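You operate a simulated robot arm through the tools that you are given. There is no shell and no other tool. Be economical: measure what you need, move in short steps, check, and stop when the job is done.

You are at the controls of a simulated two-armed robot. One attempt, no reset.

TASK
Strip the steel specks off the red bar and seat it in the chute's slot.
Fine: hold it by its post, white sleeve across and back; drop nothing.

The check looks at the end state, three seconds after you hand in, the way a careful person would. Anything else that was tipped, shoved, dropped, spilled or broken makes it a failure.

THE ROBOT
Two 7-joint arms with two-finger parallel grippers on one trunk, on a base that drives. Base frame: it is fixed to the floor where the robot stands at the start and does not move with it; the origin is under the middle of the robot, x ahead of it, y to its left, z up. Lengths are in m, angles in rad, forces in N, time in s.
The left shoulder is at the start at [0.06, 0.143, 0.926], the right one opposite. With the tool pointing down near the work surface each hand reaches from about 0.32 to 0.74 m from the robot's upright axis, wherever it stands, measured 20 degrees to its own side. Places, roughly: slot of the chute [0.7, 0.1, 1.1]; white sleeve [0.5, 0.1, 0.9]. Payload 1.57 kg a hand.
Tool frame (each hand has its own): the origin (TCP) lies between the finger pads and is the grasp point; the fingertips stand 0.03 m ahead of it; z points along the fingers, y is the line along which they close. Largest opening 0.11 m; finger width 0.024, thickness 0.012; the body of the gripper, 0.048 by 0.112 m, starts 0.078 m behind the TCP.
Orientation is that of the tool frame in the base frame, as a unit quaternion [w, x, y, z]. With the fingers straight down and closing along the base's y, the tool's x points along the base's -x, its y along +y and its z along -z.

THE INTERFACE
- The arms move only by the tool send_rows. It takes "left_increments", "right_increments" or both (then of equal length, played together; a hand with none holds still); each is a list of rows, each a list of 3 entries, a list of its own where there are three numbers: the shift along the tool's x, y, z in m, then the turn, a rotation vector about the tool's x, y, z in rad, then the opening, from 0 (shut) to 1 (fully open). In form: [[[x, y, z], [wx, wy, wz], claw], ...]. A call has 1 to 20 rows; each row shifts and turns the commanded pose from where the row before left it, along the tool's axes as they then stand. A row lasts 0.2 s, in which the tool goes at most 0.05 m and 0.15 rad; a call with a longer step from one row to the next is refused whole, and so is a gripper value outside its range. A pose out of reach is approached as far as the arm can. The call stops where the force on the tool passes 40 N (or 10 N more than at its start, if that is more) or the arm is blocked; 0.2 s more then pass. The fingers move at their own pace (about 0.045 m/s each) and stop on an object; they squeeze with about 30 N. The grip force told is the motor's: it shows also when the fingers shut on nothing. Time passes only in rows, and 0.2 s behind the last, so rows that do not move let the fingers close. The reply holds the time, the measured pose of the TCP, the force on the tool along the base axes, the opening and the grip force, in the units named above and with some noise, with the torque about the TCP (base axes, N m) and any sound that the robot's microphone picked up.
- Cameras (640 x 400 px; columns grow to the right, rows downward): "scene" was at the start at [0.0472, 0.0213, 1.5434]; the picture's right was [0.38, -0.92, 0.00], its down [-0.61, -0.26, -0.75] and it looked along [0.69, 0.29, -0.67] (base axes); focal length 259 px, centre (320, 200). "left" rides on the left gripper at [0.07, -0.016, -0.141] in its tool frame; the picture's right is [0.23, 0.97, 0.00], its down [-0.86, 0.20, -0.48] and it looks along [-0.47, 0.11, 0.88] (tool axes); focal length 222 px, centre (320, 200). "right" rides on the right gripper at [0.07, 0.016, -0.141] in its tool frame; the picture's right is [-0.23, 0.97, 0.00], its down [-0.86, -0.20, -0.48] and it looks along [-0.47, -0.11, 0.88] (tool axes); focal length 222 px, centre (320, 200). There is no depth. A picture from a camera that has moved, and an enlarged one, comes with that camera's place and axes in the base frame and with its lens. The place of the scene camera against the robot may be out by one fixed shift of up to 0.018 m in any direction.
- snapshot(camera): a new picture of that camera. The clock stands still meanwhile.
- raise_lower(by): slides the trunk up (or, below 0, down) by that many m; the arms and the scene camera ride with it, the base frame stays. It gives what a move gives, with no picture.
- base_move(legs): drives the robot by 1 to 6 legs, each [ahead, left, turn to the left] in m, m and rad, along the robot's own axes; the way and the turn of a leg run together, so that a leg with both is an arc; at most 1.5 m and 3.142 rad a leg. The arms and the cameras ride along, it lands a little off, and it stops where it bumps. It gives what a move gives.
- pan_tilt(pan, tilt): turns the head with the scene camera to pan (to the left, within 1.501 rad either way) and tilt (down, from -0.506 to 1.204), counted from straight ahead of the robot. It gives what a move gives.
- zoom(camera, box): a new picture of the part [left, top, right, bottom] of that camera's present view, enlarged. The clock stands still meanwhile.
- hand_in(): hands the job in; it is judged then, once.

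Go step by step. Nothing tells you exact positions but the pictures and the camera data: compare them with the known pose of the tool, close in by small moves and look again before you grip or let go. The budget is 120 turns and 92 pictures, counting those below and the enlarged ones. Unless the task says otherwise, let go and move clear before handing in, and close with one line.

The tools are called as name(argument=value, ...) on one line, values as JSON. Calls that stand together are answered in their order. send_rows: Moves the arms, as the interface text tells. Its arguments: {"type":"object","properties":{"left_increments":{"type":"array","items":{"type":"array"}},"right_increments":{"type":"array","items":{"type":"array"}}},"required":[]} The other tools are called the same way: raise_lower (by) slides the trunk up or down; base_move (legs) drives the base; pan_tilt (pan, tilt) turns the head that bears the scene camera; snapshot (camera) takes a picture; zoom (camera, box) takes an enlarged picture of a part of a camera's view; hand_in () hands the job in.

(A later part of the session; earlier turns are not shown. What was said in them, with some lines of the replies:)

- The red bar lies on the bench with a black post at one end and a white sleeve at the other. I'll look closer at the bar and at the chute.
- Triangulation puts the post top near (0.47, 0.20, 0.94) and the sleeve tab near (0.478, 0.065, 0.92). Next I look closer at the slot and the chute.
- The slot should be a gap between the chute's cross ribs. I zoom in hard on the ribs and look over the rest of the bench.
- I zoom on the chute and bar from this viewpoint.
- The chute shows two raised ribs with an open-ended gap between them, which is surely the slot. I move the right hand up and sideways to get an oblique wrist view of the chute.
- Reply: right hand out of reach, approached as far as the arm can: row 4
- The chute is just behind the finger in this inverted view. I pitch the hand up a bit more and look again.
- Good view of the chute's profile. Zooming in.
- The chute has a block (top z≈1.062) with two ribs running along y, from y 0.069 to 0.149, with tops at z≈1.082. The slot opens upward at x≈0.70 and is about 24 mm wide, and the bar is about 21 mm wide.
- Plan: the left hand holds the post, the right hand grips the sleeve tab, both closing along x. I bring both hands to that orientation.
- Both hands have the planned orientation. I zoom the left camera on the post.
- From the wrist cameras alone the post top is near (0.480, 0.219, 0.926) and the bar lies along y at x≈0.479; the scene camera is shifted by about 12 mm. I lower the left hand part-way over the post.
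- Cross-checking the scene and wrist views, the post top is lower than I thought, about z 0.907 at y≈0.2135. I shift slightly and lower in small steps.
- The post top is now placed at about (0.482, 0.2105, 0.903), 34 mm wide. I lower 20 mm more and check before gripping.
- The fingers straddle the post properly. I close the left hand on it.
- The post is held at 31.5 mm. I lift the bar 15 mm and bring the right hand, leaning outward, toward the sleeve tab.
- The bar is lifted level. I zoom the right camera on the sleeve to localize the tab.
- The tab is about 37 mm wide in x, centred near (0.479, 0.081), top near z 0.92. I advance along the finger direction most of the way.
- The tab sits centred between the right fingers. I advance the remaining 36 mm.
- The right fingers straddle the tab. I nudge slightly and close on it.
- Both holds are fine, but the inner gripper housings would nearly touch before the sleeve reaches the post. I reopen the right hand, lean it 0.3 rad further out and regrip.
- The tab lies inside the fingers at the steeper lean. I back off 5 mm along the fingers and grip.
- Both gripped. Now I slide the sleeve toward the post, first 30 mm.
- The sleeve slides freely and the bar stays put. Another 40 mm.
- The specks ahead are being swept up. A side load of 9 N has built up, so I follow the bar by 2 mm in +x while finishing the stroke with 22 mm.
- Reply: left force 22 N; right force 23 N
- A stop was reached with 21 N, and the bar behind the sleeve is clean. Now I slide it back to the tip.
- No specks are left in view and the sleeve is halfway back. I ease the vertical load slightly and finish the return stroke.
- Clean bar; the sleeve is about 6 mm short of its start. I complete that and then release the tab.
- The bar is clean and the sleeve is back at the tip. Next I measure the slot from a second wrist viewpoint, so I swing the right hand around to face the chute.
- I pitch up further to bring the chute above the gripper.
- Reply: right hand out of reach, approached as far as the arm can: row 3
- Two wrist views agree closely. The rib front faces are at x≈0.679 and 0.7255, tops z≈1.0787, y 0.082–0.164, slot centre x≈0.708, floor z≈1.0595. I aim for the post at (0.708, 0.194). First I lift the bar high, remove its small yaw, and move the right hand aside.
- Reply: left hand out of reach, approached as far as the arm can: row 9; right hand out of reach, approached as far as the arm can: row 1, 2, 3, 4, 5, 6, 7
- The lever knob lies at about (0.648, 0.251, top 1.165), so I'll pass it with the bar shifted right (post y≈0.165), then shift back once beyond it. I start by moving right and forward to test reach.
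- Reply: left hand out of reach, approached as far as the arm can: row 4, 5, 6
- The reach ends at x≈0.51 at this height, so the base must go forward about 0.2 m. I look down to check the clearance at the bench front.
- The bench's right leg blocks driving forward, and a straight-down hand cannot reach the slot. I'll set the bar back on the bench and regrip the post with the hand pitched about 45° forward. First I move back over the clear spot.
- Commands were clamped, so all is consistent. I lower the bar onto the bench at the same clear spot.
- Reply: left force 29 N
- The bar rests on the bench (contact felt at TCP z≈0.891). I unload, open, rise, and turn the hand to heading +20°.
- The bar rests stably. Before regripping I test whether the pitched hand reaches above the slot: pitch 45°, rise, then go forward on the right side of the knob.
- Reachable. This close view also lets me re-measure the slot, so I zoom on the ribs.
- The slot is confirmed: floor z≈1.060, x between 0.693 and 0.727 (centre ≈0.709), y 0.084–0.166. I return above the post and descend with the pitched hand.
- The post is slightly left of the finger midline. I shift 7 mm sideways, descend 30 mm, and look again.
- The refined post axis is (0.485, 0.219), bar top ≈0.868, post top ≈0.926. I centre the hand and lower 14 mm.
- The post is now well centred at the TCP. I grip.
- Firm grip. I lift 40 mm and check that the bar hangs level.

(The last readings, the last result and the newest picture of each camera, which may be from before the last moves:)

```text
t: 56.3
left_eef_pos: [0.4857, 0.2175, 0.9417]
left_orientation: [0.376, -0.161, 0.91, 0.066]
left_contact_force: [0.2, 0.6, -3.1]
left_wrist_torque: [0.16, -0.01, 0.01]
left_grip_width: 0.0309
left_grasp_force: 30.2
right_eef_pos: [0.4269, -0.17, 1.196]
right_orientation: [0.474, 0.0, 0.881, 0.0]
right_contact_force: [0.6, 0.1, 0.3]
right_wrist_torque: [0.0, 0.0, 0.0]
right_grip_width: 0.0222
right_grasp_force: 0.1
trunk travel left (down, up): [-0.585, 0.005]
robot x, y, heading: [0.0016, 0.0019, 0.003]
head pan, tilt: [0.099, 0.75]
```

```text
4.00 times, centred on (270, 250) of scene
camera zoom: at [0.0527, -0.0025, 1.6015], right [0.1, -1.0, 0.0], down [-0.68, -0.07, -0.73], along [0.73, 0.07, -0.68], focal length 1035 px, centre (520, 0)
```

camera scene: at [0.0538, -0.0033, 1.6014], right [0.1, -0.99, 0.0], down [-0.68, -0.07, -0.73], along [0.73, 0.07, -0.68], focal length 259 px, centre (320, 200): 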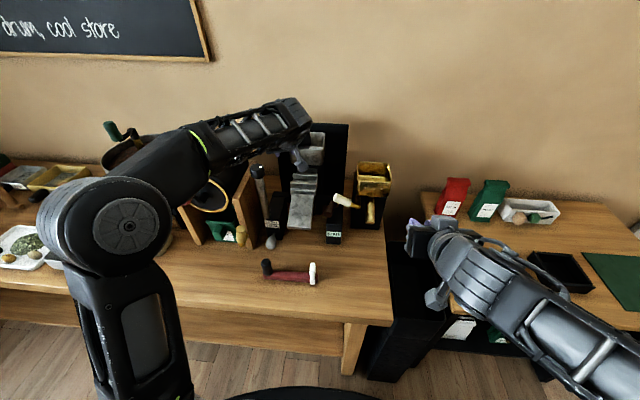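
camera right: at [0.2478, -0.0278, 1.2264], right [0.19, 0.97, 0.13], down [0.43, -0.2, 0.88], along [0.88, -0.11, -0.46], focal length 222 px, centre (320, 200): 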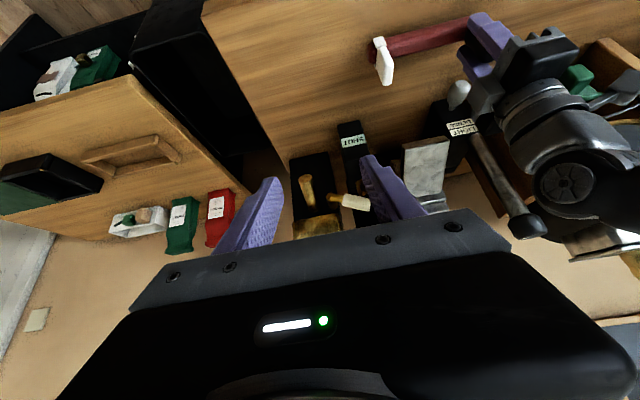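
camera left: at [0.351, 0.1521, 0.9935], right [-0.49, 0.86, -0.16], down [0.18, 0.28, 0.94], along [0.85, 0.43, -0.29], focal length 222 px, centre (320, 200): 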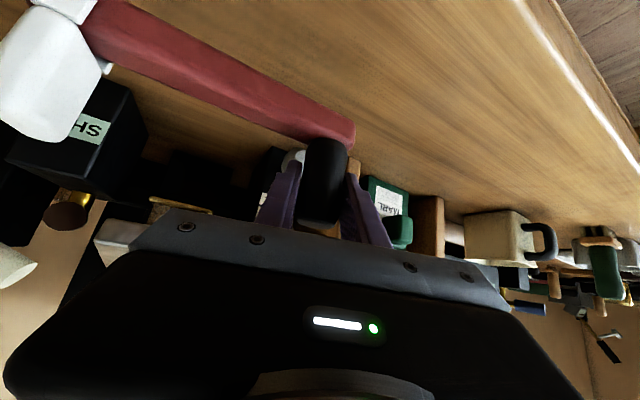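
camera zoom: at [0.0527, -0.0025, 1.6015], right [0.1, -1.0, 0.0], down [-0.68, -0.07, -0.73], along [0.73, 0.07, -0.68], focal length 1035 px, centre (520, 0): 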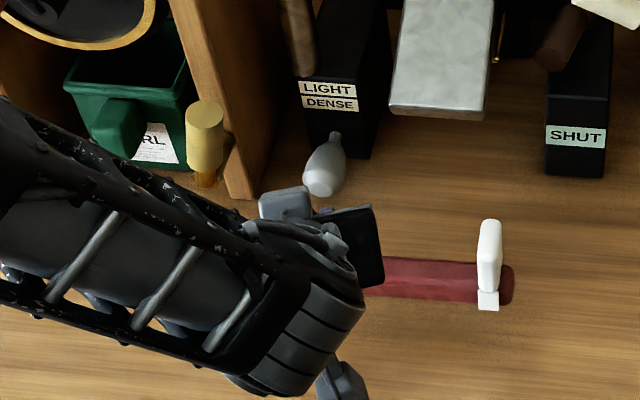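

The bar hangs level and solid. I lift to z≈1.175, then move forward and right to approach the slot.

send_rows(left_increments=[[[-0.0275, 0, -0.0275], [0, 0, 0], 0.1], [[-0.0275, 0, -0.0275], [0, 0, 0], 0.1], [[-0.0275, 0, -0.0275], [0, 0, 0], 0.1], [[-0.0275, 0, -0.0275], [0, 0, 0], 0.1], [[-0.0275, 0, -0.0275], [0, 0, 0], 0.1], [[-0.0275, 0, -0.0275], [0, 0, 0], 0.1], [[-0.0167, -0.0186, 0.0167], [0, 0, 0], 0.1], [[-0.0167, -0.0186, 0.0167], [0, 0, 0], 0.1], [[-0.0167, -0.0186, 0.0167], [0, 0, 0], 0.1], [[-0.0167, -0.0186, 0.0167], [0, 0, 0], 0.1], [[0, 0, 0], [0, 0, 0], 0.1]])

snapshot(camera="left")

zoom(camera="scene", box=[210, 120, 390, 260])

```text
t: 58.7
left_eef_pos: [0.5993, 0.1799, 1.1748]
left_orientation: [0.377, -0.161, 0.91, 0.066]
left_contact_force: [0.1, 0.0, -3.0]
left_wrist_torque: [0.14, -0.01, -0.01]
left_grip_width: 0.0309
left_grasp_force: 29.8
right_eef_pos: [0.4275, -0.1693, 1.1952]
right_orientation: [0.474, 0.0, 0.88, 0.001]
right_contact_force: [0.2, -0.2, 1.0]
right_wrist_torque: [-0.02, -0.01, 0.01]
right_grip_width: 0.0221
right_grasp_force: 0.1
trunk travel left (down, up): [-0.585, 0.005]
robot x, y, heading: [0.0036, 0.0025, 0.004]
head pan, tilt: [0.099, 0.75]
```

```text
26 pictures are left
camera left: at [0.4652, 0.1145, 1.2263], right [-0.49, 0.86, -0.16], down [0.18, 0.28, 0.94], along [0.85, 0.43, -0.29], focal length 222 px, centre (320, 200)
```

left: 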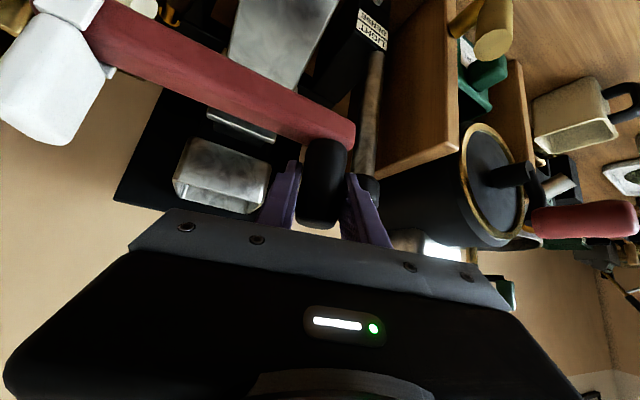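

```text
2.86 times, centred on (300, 190) of scene
camera zoom: at [0.0519, -0.0024, 1.6015], right [0.1, -1.0, 0.0], down [-0.68, -0.07, -0.73], along [0.73, 0.07, -0.68], focal length 739 px, centre (377, 229)
```

zoom: 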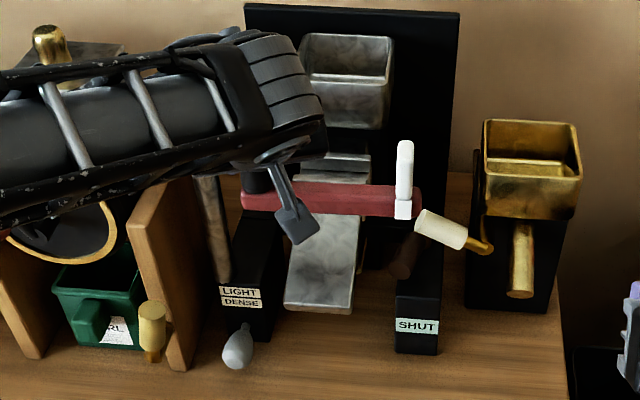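

The bar is nearly parallel to the ribs and clear. I move forward over the slot at constant height.

send_rows(left_increments=[[[-0.0183, -0.0094, 0.0183], [0, 0, 0], 0.1], [[-0.0183, -0.0094, 0.0183], [0, 0, 0], 0.1], [[-0.0183, -0.0094, 0.0183], [0, 0, 0], 0.1], [[-0.0183, -0.0094, 0.0183], [0, 0, 0], 0.1], [[0, 0, 0], [0, 0, 0], 0.1]])

snapshot(camera="left")

zoom(camera="scene", box=[240, 120, 370, 230])

snapshot(camera="right")

```text
t: 59.9
left_eef_pos: [0.7081, 0.1811, 1.1772]
left_orientation: [0.377, -0.161, 0.91, 0.067]
left_contact_force: [-1.0, -0.8, -1.8]
left_wrist_torque: [0.12, 0.02, -0.02]
left_grip_width: 0.0309
left_grasp_force: 29.5
right_eef_pos: [0.4276, -0.1701, 1.1959]
right_orientation: [0.473, -0.001, 0.881, 0.0]
right_contact_force: [-0.2, -0.7, -0.2]
right_wrist_torque: [-0.01, 0.0, 0.02]
right_grip_width: 0.0219
right_grasp_force: 0.0
trunk travel left (down, up): [-0.585, 0.005]
robot x, y, heading: [0.0041, 0.0001, 0.004]
head pan, tilt: [0.099, 0.75]
```

```text
24 pictures are left
camera left: at [0.5749, 0.1156, 1.227], right [-0.49, 0.86, -0.16], down [0.18, 0.28, 0.94], along [0.86, 0.43, -0.29], focal length 222 px, centre (320, 200)
```

left: 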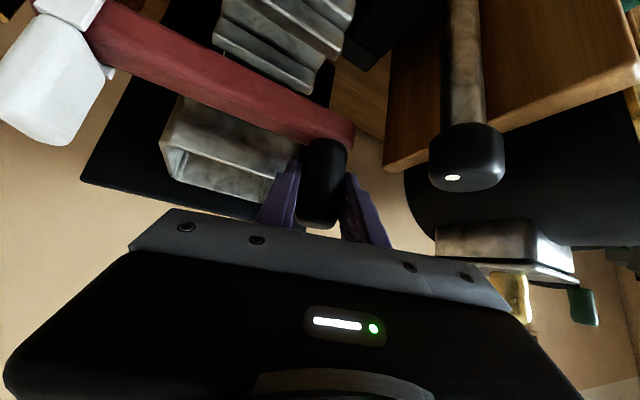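

```text
3.64 times, centred on (305, 175) of scene
camera zoom: at [0.052, -0.0025, 1.6015], right [0.1, -1.0, 0.0], down [-0.68, -0.07, -0.73], along [0.73, 0.07, -0.68], focal length 941 px, centre (374, 291)
```

zoom: 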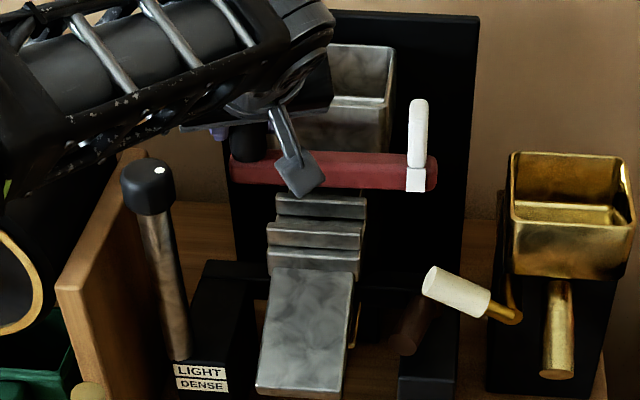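

```text
22 pictures are left
camera right: at [0.2695, -0.1544, 1.215], right [0.12, 0.97, 0.19], down [0.07, -0.2, 0.98], along [0.99, -0.11, -0.09], focal length 222 px, centre (320, 200)
```

right: 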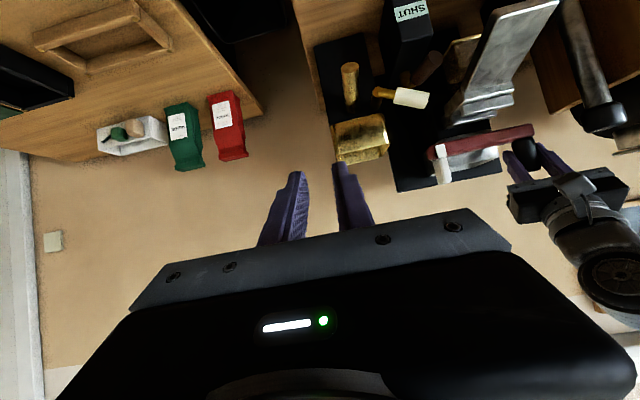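

Free span between post and sleeve needs to shift about 16 mm left to centre on the ribs. I do that and lower to just above the ribs.

send_rows(left_increments=[[[-0.0045, 0.0147, 0.0045], [0, 0, 0], 0.1], [[0.0071, 0, 0.0071], [0, 0, 0], 0.1], [[0.0071, 0, 0.0071], [0, 0, 0], 0.1], [[0.0071, 0, 0.0071], [0, 0, 0], 0.1], [[0, 0, 0], [0, 0, 0], 0.1]])

zoom(camera="left", box=[60, 0, 360, 190])

zoom(camera="scene", box=[270, 140, 350, 210])

zoom(camera="right", box=[420, 70, 560, 200])

```text
t: 61.1
left_eef_pos: [0.7092, 0.1975, 1.1456]
left_orientation: [0.377, -0.162, 0.909, 0.067]
left_contact_force: [-0.4, -0.4, -1.8]
left_wrist_torque: [0.16, 0.04, -0.03]
left_grip_width: 0.0309
left_grasp_force: 29.8
right_eef_pos: [0.4266, -0.1699, 1.1963]
right_orientation: [0.474, 0.001, 0.881, 0.0]
right_contact_force: [-0.3, 0.3, 0.0]
right_wrist_torque: [-0.02, 0.0, -0.02]
right_grip_width: 0.0219
right_grasp_force: 0.1
trunk travel left (down, up): [-0.585, 0.005]
robot x, y, heading: [0.0025, -0.0043, 0.005]
head pan, tilt: [0.099, 0.75]
```

```text
2.11 times, centred on (210, 95) of left
camera zoom: at [0.576, 0.1313, 1.1966], right [-0.49, 0.86, -0.16], down [0.18, 0.28, 0.94], along [0.85, 0.43, -0.29], focal length 468 px, centre (552, 421)
```

zoom: 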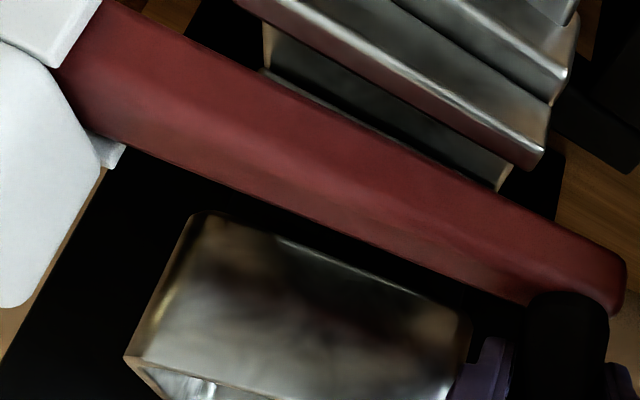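

```text
5.71 times, centred on (310, 175) of scene
camera zoom: at [0.0524, -0.0025, 1.6015], right [0.1, -1.0, 0.0], down [-0.68, -0.07, -0.73], along [0.73, 0.07, -0.68], focal length 1478 px, centre (377, 343)
```

zoom: 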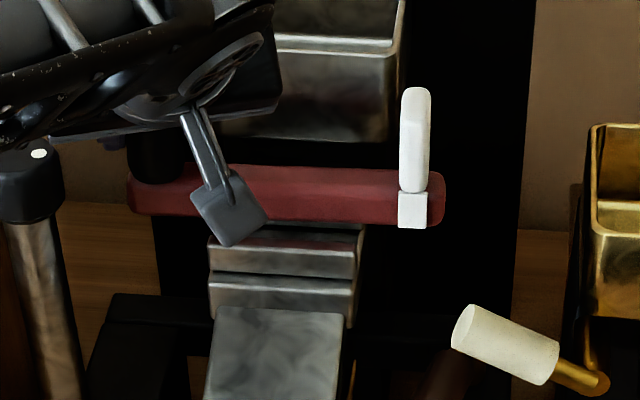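

```text
3.08 times, centred on (490, 135) of right
camera zoom: at [0.2699, -0.1543, 1.2149], right [0.12, 0.97, 0.19], down [0.07, -0.2, 0.98], along [0.99, -0.11, -0.1], focal length 684 px, centre (-203, 400)
```

zoom: 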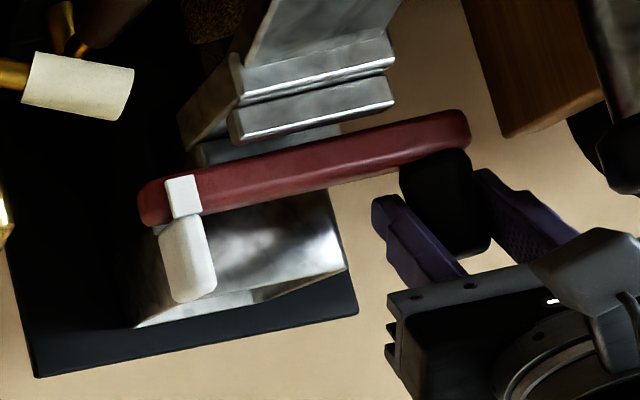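

Bar computed centred on x≈0.709 with zero yaw, post and sleeve both outside the ribs. I lower into the slot in small steps.

send_rows(left_increments=[[[0.0028, 0, 0.0028], [0, 0, 0], 0.1], [[0.0028, 0, 0.0028], [0, 0, 0], 0.1], [[0.0028, 0, 0.0028], [0, 0, 0], 0.1], [[0.0028, 0, 0.0028], [0, 0, 0], 0.1], [[0.0021, 0, 0.0021], [0, 0, 0], 0.1], [[0, 0, 0], [0, 0, 0], 0.1]])

zoom(camera="scene", box=[270, 140, 350, 210])

zoom(camera="right", box=[420, 70, 560, 200])

```text
t: 62.5
left_eef_pos: [0.7086, 0.1979, 1.1319]
left_orientation: [0.38, -0.162, 0.908, 0.065]
left_contact_force: [-0.6, 1.2, 29.6]
left_wrist_torque: [-1.03, -0.49, -0.02]
left_grip_width: 0.0309
left_grasp_force: 30.2
right_eef_pos: [0.4242, -0.171, 1.1958]
right_orientation: [0.474, 0.0, 0.88, 0.001]
right_contact_force: [-0.1, 0.5, 0.5]
right_wrist_torque: [0.01, -0.01, 0.02]
right_grip_width: 0.022
right_grasp_force: 0.0
trunk travel left (down, up): [-0.585, 0.005]
robot x, y, heading: [-0.0045, 0.0003, 0.002]
head pan, tilt: [0.099, 0.75]
```

```text
5.71 times, centred on (310, 175) of scene
camera zoom: at [0.0483, -0.0034, 1.6018], right [0.1, -1.0, 0.0], down [-0.68, -0.07, -0.73], along [0.73, 0.07, -0.68], focal length 1478 px, centre (377, 343)
```

zoom: 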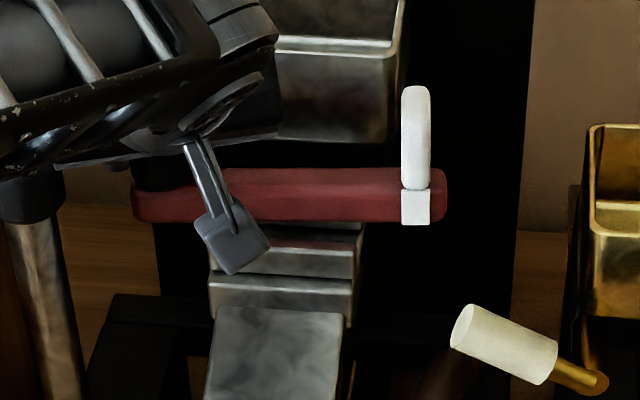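

```text
3.08 times, centred on (490, 135) of right
camera zoom: at [0.2669, -0.155, 1.2157], right [0.12, 0.97, 0.19], down [0.07, -0.2, 0.98], along [0.99, -0.11, -0.09], focal length 684 px, centre (-203, 400)
```

zoom: 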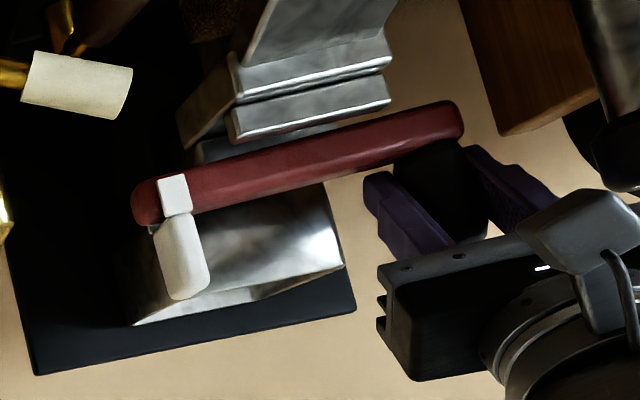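

Contact: torque puts it at the back rib's left end (x≈0.725), so the bar must go a few mm toward the robot. I raise off and inspect whether the bar shifted in the grip.

send_rows(left_increments=[[[-0.0045, 0, -0.0045], [0, 0, 0], 0.1], [[-0.0045, 0, -0.0045], [0, 0, 0], 0.1], [[0.0023, 0.0012, -0.0023], [0, 0, 0], 0.1], [[0, 0, 0], [0, 0, 0], 0.1]])

zoom(camera="left", box=[60, 0, 360, 190])

zoom(camera="scene", box=[270, 140, 350, 210])

```text
t: 63.5
left_eef_pos: [0.7081, 0.1985, 1.1376]
left_orientation: [0.375, -0.161, 0.91, 0.067]
left_contact_force: [0.3, 0.3, -2.3]
left_wrist_torque: [0.15, 0.01, -0.01]
left_grip_width: 0.0304
left_grasp_force: 30.1
right_eef_pos: [0.427, -0.1703, 1.1955]
right_orientation: [0.473, 0.0, 0.881, 0.001]
right_contact_force: [0.1, 0.8, -0.1]
right_wrist_torque: [0.02, -0.01, 0.0]
right_grip_width: 0.0217
right_grasp_force: 0.0
trunk travel left (down, up): [-0.585, 0.005]
robot x, y, heading: [0.001, 0.0022, 0.001]
head pan, tilt: [0.099, 0.75]
```

```text
2.11 times, centred on (210, 95) of left
camera zoom: at [0.5726, 0.1314, 1.1897], right [-0.49, 0.86, -0.16], down [0.18, 0.28, 0.94], along [0.85, 0.43, -0.29], focal length 468 px, centre (552, 421)
```

zoom: 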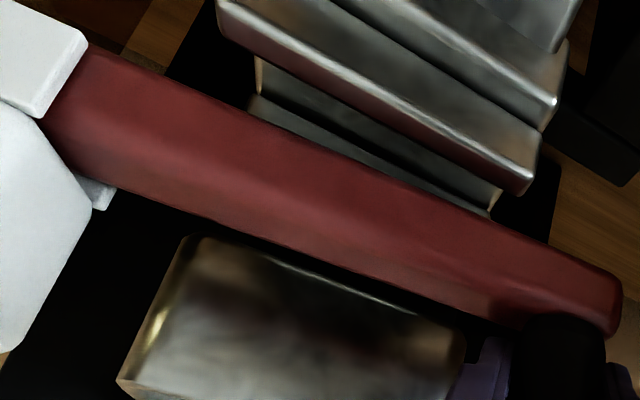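

```text
5.71 times, centred on (310, 175) of scene
camera zoom: at [0.0527, -0.0025, 1.6014], right [0.1, -0.99, 0.0], down [-0.68, -0.07, -0.73], along [0.73, 0.07, -0.68], focal length 1478 px, centre (377, 343)
```

zoom: 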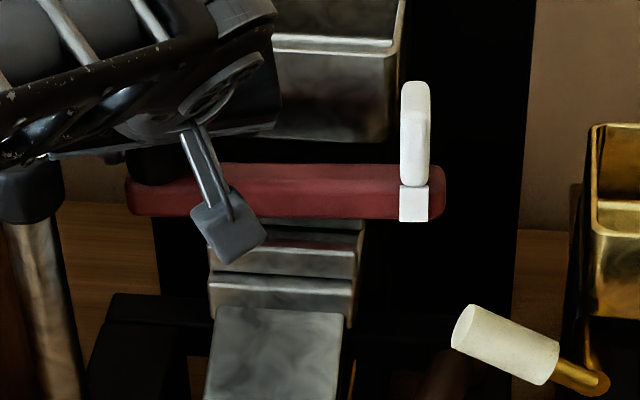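

The bar was pushed up a few mm in the grip and its tip tilted up slightly. I level it (small roll and yaw), raise 4 mm and shift 5 mm toward the robot, then re-measure.

send_rows(left_increments=[[[-0.0028, 0, -0.0028], [0, 0, 0], 0.1], [[0.0033, 0.0017, -0.0033], [-0.0127, -0.012, 0.0337], 0.1], [[0, 0, 0], [0, 0, 0], 0.1]])

zoom(camera="left", box=[60, 0, 360, 190])

zoom(camera="scene", box=[270, 140, 350, 210])

```text
t: 64.3
left_eef_pos: [0.7007, 0.1979, 1.1431]
left_orientation: [0.38, -0.148, 0.91, 0.079]
left_contact_force: [-1.1, -0.1, -2.5]
left_wrist_torque: [0.14, 0.01, 0.0]
left_grip_width: 0.0308
left_grasp_force: 29.9
right_eef_pos: [0.4274, -0.1701, 1.1962]
right_orientation: [0.473, 0.0, 0.881, 0.0]
right_contact_force: [0.1, -0.4, -0.4]
right_wrist_torque: [-0.01, 0.01, 0.0]
right_grip_width: 0.022
right_grasp_force: 0.1
trunk travel left (down, up): [-0.585, 0.005]
robot x, y, heading: [-0.0006, 0.0029, 0.005]
head pan, tilt: [0.099, 0.75]
```

```text
2.11 times, centred on (210, 95) of left
camera zoom: at [0.5666, 0.1318, 1.1924], right [-0.47, 0.87, -0.13], down [0.19, 0.24, 0.95], along [0.86, 0.43, -0.28], focal length 468 px, centre (552, 421)
```

zoom: 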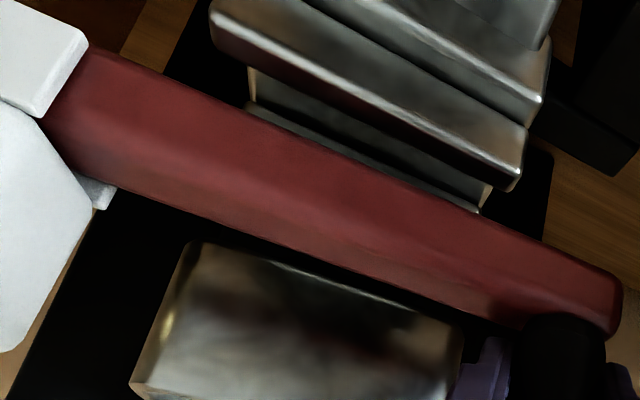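

```text
5.71 times, centred on (310, 175) of scene
camera zoom: at [0.0527, -0.0025, 1.6015], right [0.1, -1.0, 0.0], down [-0.68, -0.07, -0.73], along [0.73, 0.07, -0.68], focal length 1478 px, centre (377, 343)
```

zoom: 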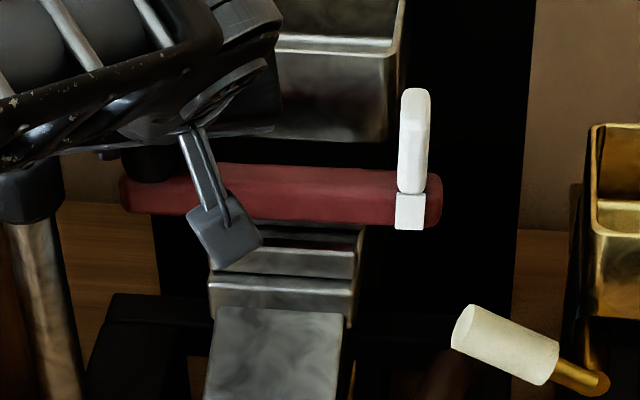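

The bar is now level, with its front face estimated at x≈0.696 against the slot's front wall at 0.6935. I lower 12 mm gently and check force.

send_rows(left_increments=[[[0.0021, 0, 0.0021], [0, 0, 0], 0.1], [[0.0021, 0, 0.0021], [0, 0, 0], 0.1], [[0.0021, 0, 0.0021], [0, 0, 0], 0.1], [[0.0021, 0, 0.0021], [0, 0, 0], 0.1], [[0, 0, 0], [0, 0, 0], 0.1]])

```text
t: 65.5
left_eef_pos: [0.6996, 0.1979, 1.1357]
left_orientation: [0.383, -0.15, 0.908, 0.079]
left_contact_force: [2.1, 2.7, 16.6]
left_wrist_torque: [-1.32, 0.02, 0.1]
left_grip_width: 0.0311
left_grasp_force: 30.4
right_eef_pos: [0.425, -0.1697, 1.1971]
right_orientation: [0.475, 0.0, 0.88, 0.0]
right_contact_force: [0.2, -0.2, -0.5]
right_wrist_torque: [0.01, -0.02, 0.0]
right_grip_width: 0.0219
right_grasp_force: 0.1
trunk travel left (down, up): [-0.585, 0.005]
robot x, y, heading: [-0.0002, 0.0011, 0.001]
head pan, tilt: [0.099, 0.75]
```

Now the torque shows it resting on the front rib (x≈0.692), in line contact, so it overshot. I raise 4 mm, go forward 4.5 mm and try again.

send_rows(left_increments=[[[-0.0035, 0, -0.0035], [0, 0, 0], 0.1], [[-0.003, -0.0015, 0.003], [0, 0, 0], 0.1], [[0, 0, 0], [0, 0, 0], 0.1], [[0.0021, 0, 0.0021], [0, 0, 0], 0.1], [[0.0021, 0, 0.0021], [0, 0, 0], 0.1], [[0.0021, 0, 0.0021], [0, 0, 0], 0.1], [[0, 0, 0], [0, 0, 0], 0.1]])

```text
t: 67.1
left_eef_pos: [0.7073, 0.198, 1.1337]
left_orientation: [0.384, -0.148, 0.908, 0.079]
left_contact_force: [4.7, 2.6, 27.9]
left_wrist_torque: [-0.74, 0.12, 0.0]
left_grip_width: 0.0309
left_grasp_force: 29.9
right_eef_pos: [0.4241, -0.1709, 1.1982]
right_orientation: [0.475, 0.0, 0.88, 0.0]
right_contact_force: [0.7, -0.7, -1.1]
right_wrist_torque: [0.0, 0.0, 0.02]
right_grip_width: 0.022
right_grasp_force: 0.1
trunk travel left (down, up): [-0.585, 0.005]
robot x, y, heading: [0.0016, 0.0011, -0.001]
head pan, tilt: [0.099, 0.75]
```

Contact again. I look to see whether the bar sits on the ribs or is already down in the slot.

zoom(camera="right", box=[450, 90, 540, 150])

zoom(camera="left", box=[60, 0, 360, 190])

```text
6.67 times, centred on (495, 120) of right
camera zoom: at [0.268, -0.1548, 1.2156], right [0.12, 0.97, 0.19], down [0.07, -0.2, 0.98], along [0.99, -0.11, -0.09], focal length 1481 px, centre (-847, 733)
```

zoom: 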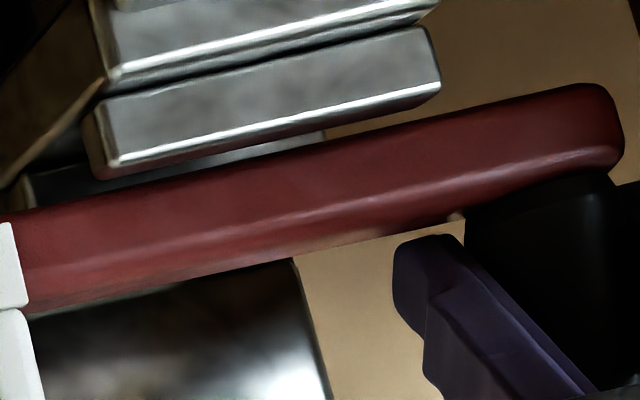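

```text
2.11 times, centred on (210, 95) of left
camera zoom: at [0.5705, 0.1321, 1.1803], right [-0.47, 0.87, -0.14], down [0.18, 0.24, 0.95], along [0.86, 0.42, -0.27], focal length 468 px, centre (552, 421)
```

zoom: 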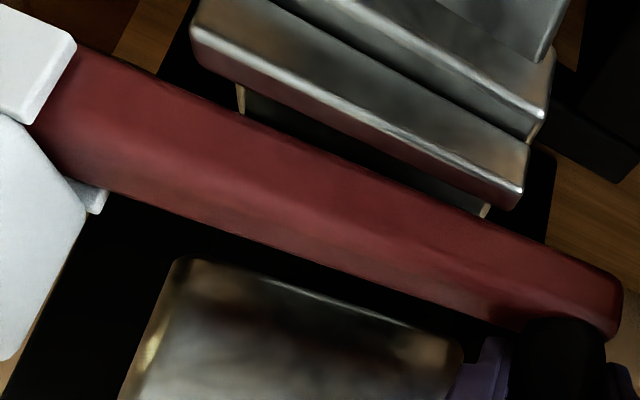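

Triangulating both wrist views, the bar's front edge is at x≈0.691 and rests on the front rib near the post end, with slight yaw. I raise 10 mm, correct the yaw, shift forward 7 mm and check.

send_rows(left_increments=[[[-0.0072, 0.0003, -0.007], [0, 0, 0], 0.1], [[-0.0047, -0.0023, 0.0047], [0.0315, 0.004, 0.011], 0.1], [[0, 0, 0], [0, 0, 0], 0.1]])

zoom(camera="right", box=[450, 90, 540, 150])

zoom(camera="left", box=[60, 0, 360, 190])

```text
t: 67.9
left_eef_pos: [0.7129, 0.198, 1.1374]
left_orientation: [0.379, -0.138, 0.912, 0.069]
left_contact_force: [-0.1, -0.3, -2.6]
left_wrist_torque: [0.14, 0.02, 0.03]
left_grip_width: 0.0311
left_grasp_force: 29.8
right_eef_pos: [0.4266, -0.1698, 1.1949]
right_orientation: [0.474, 0.0, 0.881, 0.0]
right_contact_force: [-0.2, -0.4, 0.7]
right_wrist_torque: [-0.01, -0.02, -0.02]
right_grip_width: 0.0219
right_grasp_force: 0.1
trunk travel left (down, up): [-0.585, 0.005]
robot x, y, heading: [-0.003, -0.0043, 0.006]
head pan, tilt: [0.099, 0.75]
```

```text
6.67 times, centred on (495, 120) of right
camera zoom: at [0.2698, -0.1547, 1.2147], right [0.12, 0.97, 0.19], down [0.07, -0.2, 0.98], along [0.99, -0.11, -0.1], focal length 1481 px, centre (-847, 733)
```

zoom: 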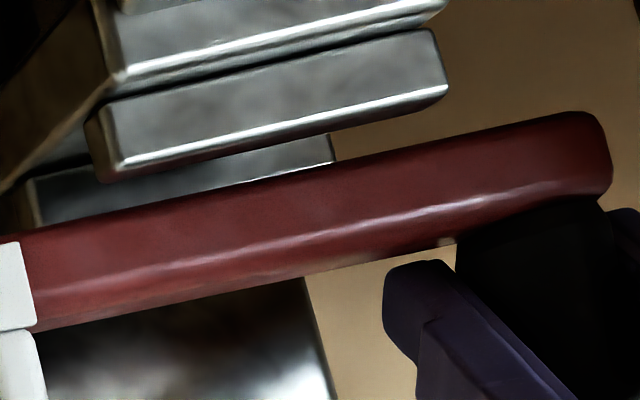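

```text
2.11 times, centred on (210, 95) of left
camera zoom: at [0.5762, 0.1367, 1.1864], right [-0.45, 0.88, -0.14], down [0.2, 0.25, 0.95], along [0.87, 0.4, -0.28], focal length 468 px, centre (552, 421)
```

zoom: 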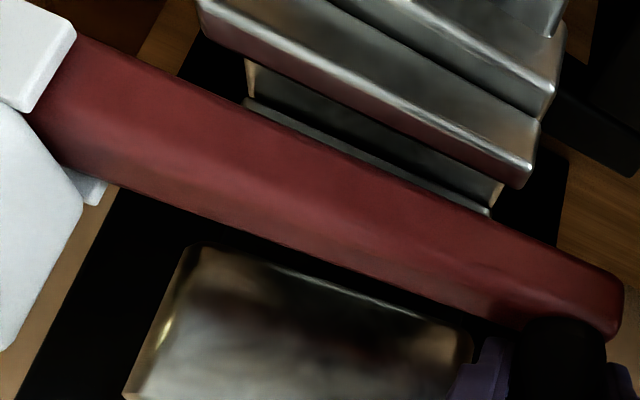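

The bar's front edge is now at x≈0.698 with its bottom about 8 mm above the ribs, nearly centred. I trim the yaw slightly and lower 12 mm.

send_rows(left_increments=[[[-0.0007, -0.0003, 0.0007], [0.022, 0.003, 0.006], 0.1], [[0.0021, 0, 0.0021], [0, 0, 0], 0.1], [[0.0021, 0, 0.0021], [0, 0, 0], 0.1], [[0.0021, 0, 0.0021], [0, 0, 0], 0.1], [[0.0021, 0, 0.0021], [0, 0, 0], 0.1], [[0, 0, 0], [0, 0, 0], 0.1]])

```text
t: 69.3
left_eef_pos: [0.7133, 0.1979, 1.1316]
left_orientation: [0.384, -0.131, 0.912, 0.057]
left_contact_force: [2.1, 4.5, 28.0]
left_wrist_torque: [-0.54, -0.45, 0.03]
left_grip_width: 0.0308
left_grasp_force: 30.2
right_eef_pos: [0.4241, -0.1694, 1.1964]
right_orientation: [0.475, -0.001, 0.88, 0.001]
right_contact_force: [-0.4, 0.7, -0.3]
right_wrist_torque: [-0.01, 0.0, -0.01]
right_grip_width: 0.0222
right_grasp_force: 0.0
trunk travel left (down, up): [-0.585, 0.005]
robot x, y, heading: [-0.0018, 0.0026, 0.002]
head pan, tilt: [0.099, 0.75]
```

Now it touches the back rib at the post end (x≈0.724), so the window is between the last two positions. I raise, go back 3 mm, undo half of the yaw, lower the tip slightly and try again.

send_rows(left_increments=[[[-0.0085, 0.0002, -0.0084], [0, 0, 0], 0.1], [[0.002, 0.0009, -0.002], [-0.024, -0.006, 0.003], 0.1], [[0, 0, 0], [0, 0, 0], 0.1], [[0.0028, 0, 0.0028], [0, 0, 0], 0.1], [[0.0021, 0, 0.0021], [0, 0, 0], 0.1], [[0.0021, 0, 0.0021], [0, 0, 0], 0.1], [[0.0014, 0, 0.0014], [0, 0, 0], 0.1], [[0, 0, 0], [0, 0, 0], 0.1]])

```text
t: 71.1
left_eef_pos: [0.7103, 0.1996, 1.1255]
left_orientation: [0.38, -0.133, 0.913, 0.07]
left_contact_force: [-1.1, 0.6, -2.7]
left_wrist_torque: [0.17, 0.0, -0.02]
left_grip_width: 0.0307
left_grasp_force: 30.1
right_eef_pos: [0.4265, -0.171, 1.1962]
right_orientation: [0.473, 0.0, 0.881, 0.0]
right_contact_force: [-0.1, 0.1, -0.1]
right_wrist_torque: [-0.03, -0.01, -0.01]
right_grip_width: 0.022
right_grasp_force: 0.0
trunk travel left (down, up): [-0.585, 0.005]
robot x, y, heading: [-0.0026, 0.0011, 0.003]
head pan, tilt: [0.099, 0.75]
```

No contact and 6 mm lower than before: it is entering the slot. I continue down.

send_rows(left_increments=[[[0.0021, 0, 0.0021], [0, 0, 0], 0.1], [[0.0021, 0, 0.0021], [0, 0, 0], 0.1], [[0.0021, 0, 0.0021], [0, 0, 0], 0.1], [[0, 0, 0], [0, 0, 0], 0.1]])

```text
t: 72.1
left_eef_pos: [0.7112, 0.199, 1.1174]
left_orientation: [0.38, -0.134, 0.912, 0.071]
left_contact_force: [0.6, -1.1, -2.2]
left_wrist_torque: [0.14, -0.01, 0.03]
left_grip_width: 0.0309
left_grasp_force: 29.6
right_eef_pos: [0.4278, -0.1703, 1.1964]
right_orientation: [0.473, 0.0, 0.881, -0.001]
right_contact_force: [-0.4, -0.5, 0.6]
right_wrist_torque: [-0.01, 0.02, -0.01]
right_grip_width: 0.022
right_grasp_force: 0.1
trunk travel left (down, up): [-0.585, 0.005]
robot x, y, heading: [0.0014, -0.0005, -0.003]
head pan, tilt: [0.099, 0.75]
```

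send_rows(left_increments=[[[0.0014, 0, 0.0014], [0, 0, 0], 0.1], [[0.0014, 0, 0.0014], [0, 0, 0], 0.1], [[0.0014, 0, 0.0014], [0, 0, 0], 0.1], [[0, 0, 0], [0, 0, 0], 0.1]])

zoom(camera="right", box=[430, 60, 560, 150])

```text
t: 73.1
left_eef_pos: [0.7111, 0.2005, 1.1127]
left_orientation: [0.383, -0.133, 0.912, 0.068]
left_contact_force: [0.7, 2.5, 9.6]
left_wrist_torque: [-1.11, -0.13, -0.01]
left_grip_width: 0.0308
left_grasp_force: 30.0
right_eef_pos: [0.4273, -0.1697, 1.1959]
right_orientation: [0.474, 0.0, 0.881, 0.0]
right_contact_force: [-0.5, -0.3, 1.2]
right_wrist_torque: [0.02, -0.02, 0.01]
right_grip_width: 0.022
right_grasp_force: 0.0
trunk travel left (down, up): [-0.585, 0.005]
robot x, y, heading: [-0.0006, -0.0031, 0.0]
head pan, tilt: [0.099, 0.75]
```

```text
4.44 times, centred on (495, 105) of right
camera zoom: at [0.2689, -0.1543, 1.2153], right [0.12, 0.97, 0.19], down [0.07, -0.2, 0.98], along [0.99, -0.11, -0.09], focal length 987 px, centre (-458, 622)
```

zoom: 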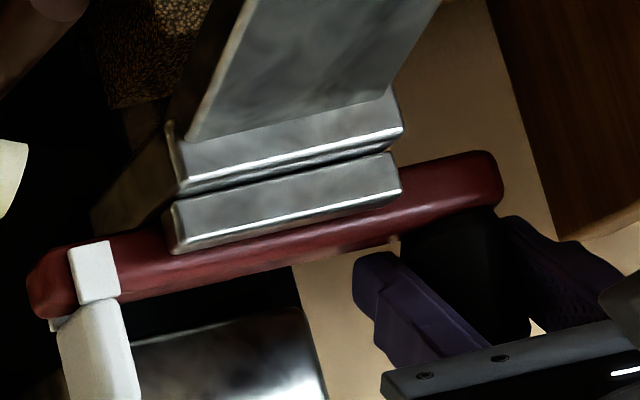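

The bar is between the ribs and touching the floor at its tip side. I level it a touch while pressing the last 3 mm down.

send_rows(left_increments=[[[0.0014, 0, 0.0014], [0.0081, 0.0036, -0.0081], 0.1], [[0.0014, 0, 0.0014], [0, 0, 0], 0.1], [[0, 0, 0], [0, 0, 0], 0.1]])

zoom(camera="scene", box=[270, 140, 350, 210])

```text
t: 73.9
left_eef_pos: [0.7115, 0.2004, 1.1114]
left_orientation: [0.383, -0.136, 0.911, 0.064]
left_contact_force: [3.4, 7.0, 27.6]
left_wrist_torque: [-0.56, -0.23, 0.06]
left_grip_width: 0.0306
left_grasp_force: 30.3
right_eef_pos: [0.425, -0.1701, 1.1965]
right_orientation: [0.474, 0.0, 0.88, 0.0]
right_contact_force: [-0.3, 0.1, 0.8]
right_wrist_torque: [-0.03, 0.03, 0.01]
right_grip_width: 0.0218
right_grasp_force: 0.1
trunk travel left (down, up): [-0.585, 0.005]
robot x, y, heading: [-0.0012, -0.0004, 0.0]
head pan, tilt: [0.099, 0.75]
```

```text
5.71 times, centred on (310, 175) of scene
camera zoom: at [0.0495, -0.0023, 1.6019], right [0.1, -0.99, 0.0], down [-0.68, -0.07, -0.73], along [0.73, 0.07, -0.68], focal length 1478 px, centre (377, 343)
```

zoom: 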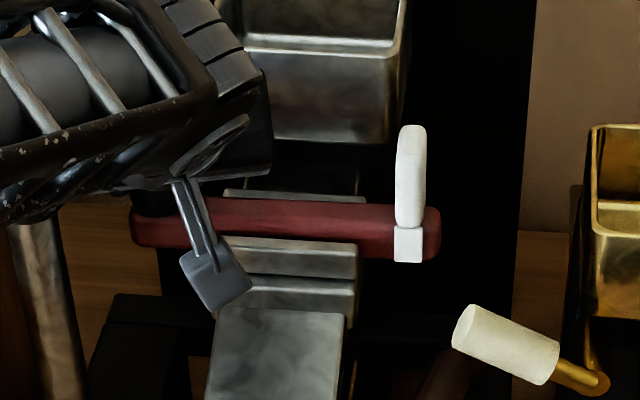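

Seated, with load across the ribs. I unload, open slightly (knob nearby) and retreat along the finger axis.

send_rows(left_increments=[[[-0.0021, 0, -0.0021], [0, 0, 0], 0.1], [[0, 0, 0], [0, 0, 0], 0.35], [[0, 0, 0], [0, 0, 0], 0.43], [[0, 0, 0], [0, 0, 0], 0.43], [[0, 0, -0.01], [0, 0, 0], 0.43], [[0, 0, -0.02], [0, 0, 0], 0.43], [[0, 0, -0.03], [0, 0, 0], 0.43], [[0, 0, -0.03], [0, 0, 0], 0.43], [[0, 0, 0], [0, 0, 0], 0.43]])

zoom(camera="left", box=[60, 0, 440, 240])

zoom(camera="scene", box=[260, 130, 360, 210])

```text
t: 75.9
left_eef_pos: [0.6515, 0.1792, 1.1731]
left_orientation: [0.38, -0.136, 0.913, 0.065]
left_contact_force: [-0.2, 0.0, -0.2]
left_wrist_torque: [-0.01, 0.01, 0.05]
left_grip_width: 0.0471
left_grasp_force: 0.0
right_eef_pos: [0.4281, -0.1706, 1.1947]
right_orientation: [0.473, 0.0, 0.881, 0.0]
right_contact_force: [0.2, 0.2, 0.7]
right_wrist_torque: [0.0, 0.0, 0.01]
right_grip_width: 0.0219
right_grasp_force: 0.1
trunk travel left (down, up): [-0.585, 0.005]
robot x, y, heading: [0.0016, 0.0012, -0.005]
head pan, tilt: [0.099, 0.75]
```

```text
1.67 times, centred on (250, 120) of left
camera zoom: at [0.5131, 0.1188, 1.2228], right [-0.44, 0.88, -0.15], down [0.19, 0.25, 0.95], along [0.88, 0.39, -0.28], focal length 370 px, centre (437, 333)
```

zoom: 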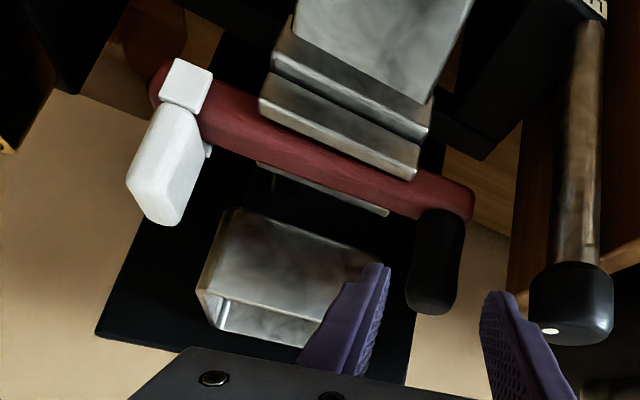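

```text
5.00 times, centred on (310, 170) of scene
camera zoom: at [0.0528, -0.0027, 1.6015], right [0.1, -1.0, 0.0], down [-0.68, -0.07, -0.73], along [0.73, 0.07, -0.68], focal length 1293 px, centre (370, 350)
```

zoom: 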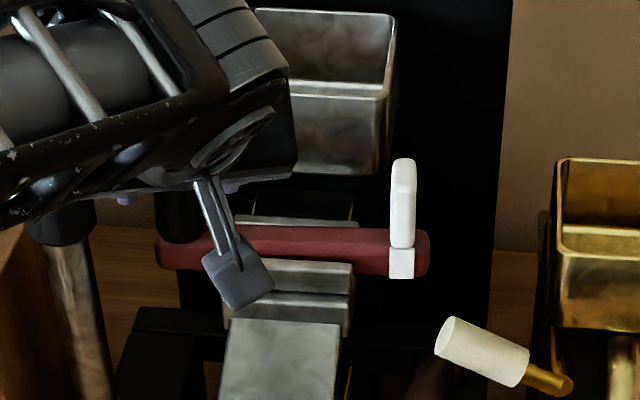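

The bar sits in the slot, upright and clean. I withdraw the left hand up, right and back, clear of everything.

send_rows(left_increments=[[[-0.0153, -0.0286, -0.0279], [0, 0, 0], 0.35], [[0.025, 0.0114, -0.025], [0, 0, 0], 0.3], [[0.025, 0.0114, -0.025], [0, 0, 0], 0.3], [[0.025, 0.0114, -0.025], [0, 0, 0], 0.3], [[0.025, 0.0114, -0.025], [0, 0, 0], 0.3], [[0, 0, 0], [0, 0, 0], 0.3]])

snapshot(camera="scene")

zoom(camera="scene", box=[240, 120, 380, 300])

```text
t: 77.3
left_eef_pos: [0.5025, 0.1499, 1.2021]
left_orientation: [0.38, -0.134, 0.913, 0.065]
left_contact_force: [-0.6, 0.7, 0.5]
left_wrist_torque: [0.0, 0.04, 0.0]
left_grip_width: 0.033
left_grasp_force: 0.0
right_eef_pos: [0.4276, -0.17, 1.1956]
right_orientation: [0.474, -0.001, 0.881, 0.0]
right_contact_force: [0.2, 1.4, -0.2]
right_wrist_torque: [0.02, 0.0, 0.0]
right_grip_width: 0.0221
right_grasp_force: 0.0
trunk travel left (down, up): [-0.585, 0.005]
robot x, y, heading: [-0.0002, -0.0029, 0.002]
head pan, tilt: [0.099, 0.75]
```

```text
4 pictures are left
camera scene: at [0.0529, -0.0028, 1.6015], right [0.1, -1.0, 0.0], down [-0.68, -0.07, -0.73], along [0.73, 0.07, -0.68], focal length 259 px, centre (320, 200)
```

scene: 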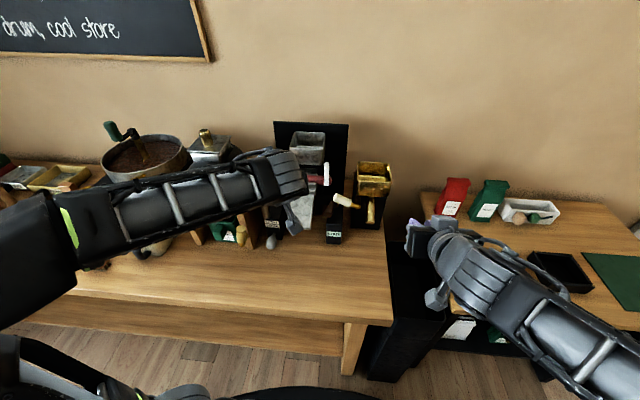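

```text
2.22 times, centred on (310, 210) of scene
camera zoom: at [0.0529, -0.0028, 1.6015], right [0.1, -1.0, 0.0], down [-0.68, -0.07, -0.73], along [0.73, 0.07, -0.68], focal length 575 px, centre (342, 178)
```

zoom: 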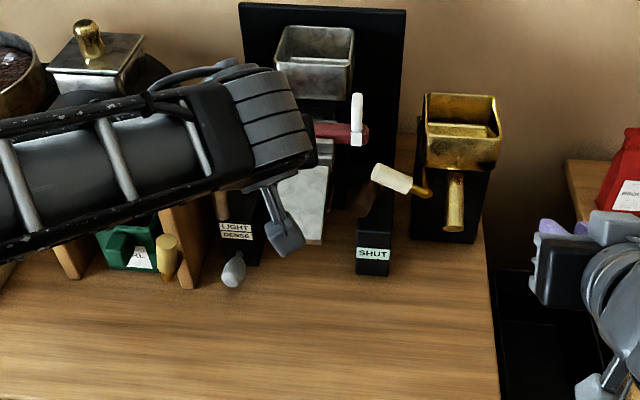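

The hand is clear and nothing is disturbed. One last look at the seated bar from the right camera.

zoom(camera="right", box=[430, 60, 560, 150])

```text
4.44 times, centred on (495, 105) of right
camera zoom: at [0.2702, -0.1546, 1.2148], right [0.13, 0.97, 0.19], down [0.07, -0.2, 0.98], along [0.99, -0.11, -0.1], focal length 987 px, centre (-458, 622)
```

zoom: 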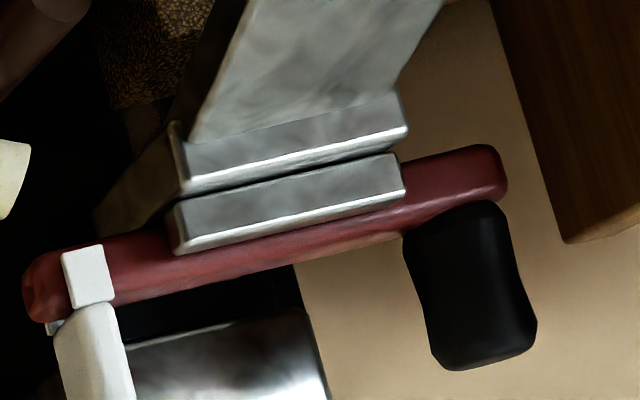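

The bar sits parallel to the ribs, down in the slot, with its post up and the sleeve at the tip. I hand it in.

hand_in()

```text
The job is handed in.
```

I stripped the steel specks off the red bar with one pass of the white sleeve across and back, seated the bar in the chute's slot with its post up, and handed the job in; nothing was dropped or knocked in the last pictures. I couldn't see where the specks went. I also set the bar down on the bench once, partway through, to regrip its post.
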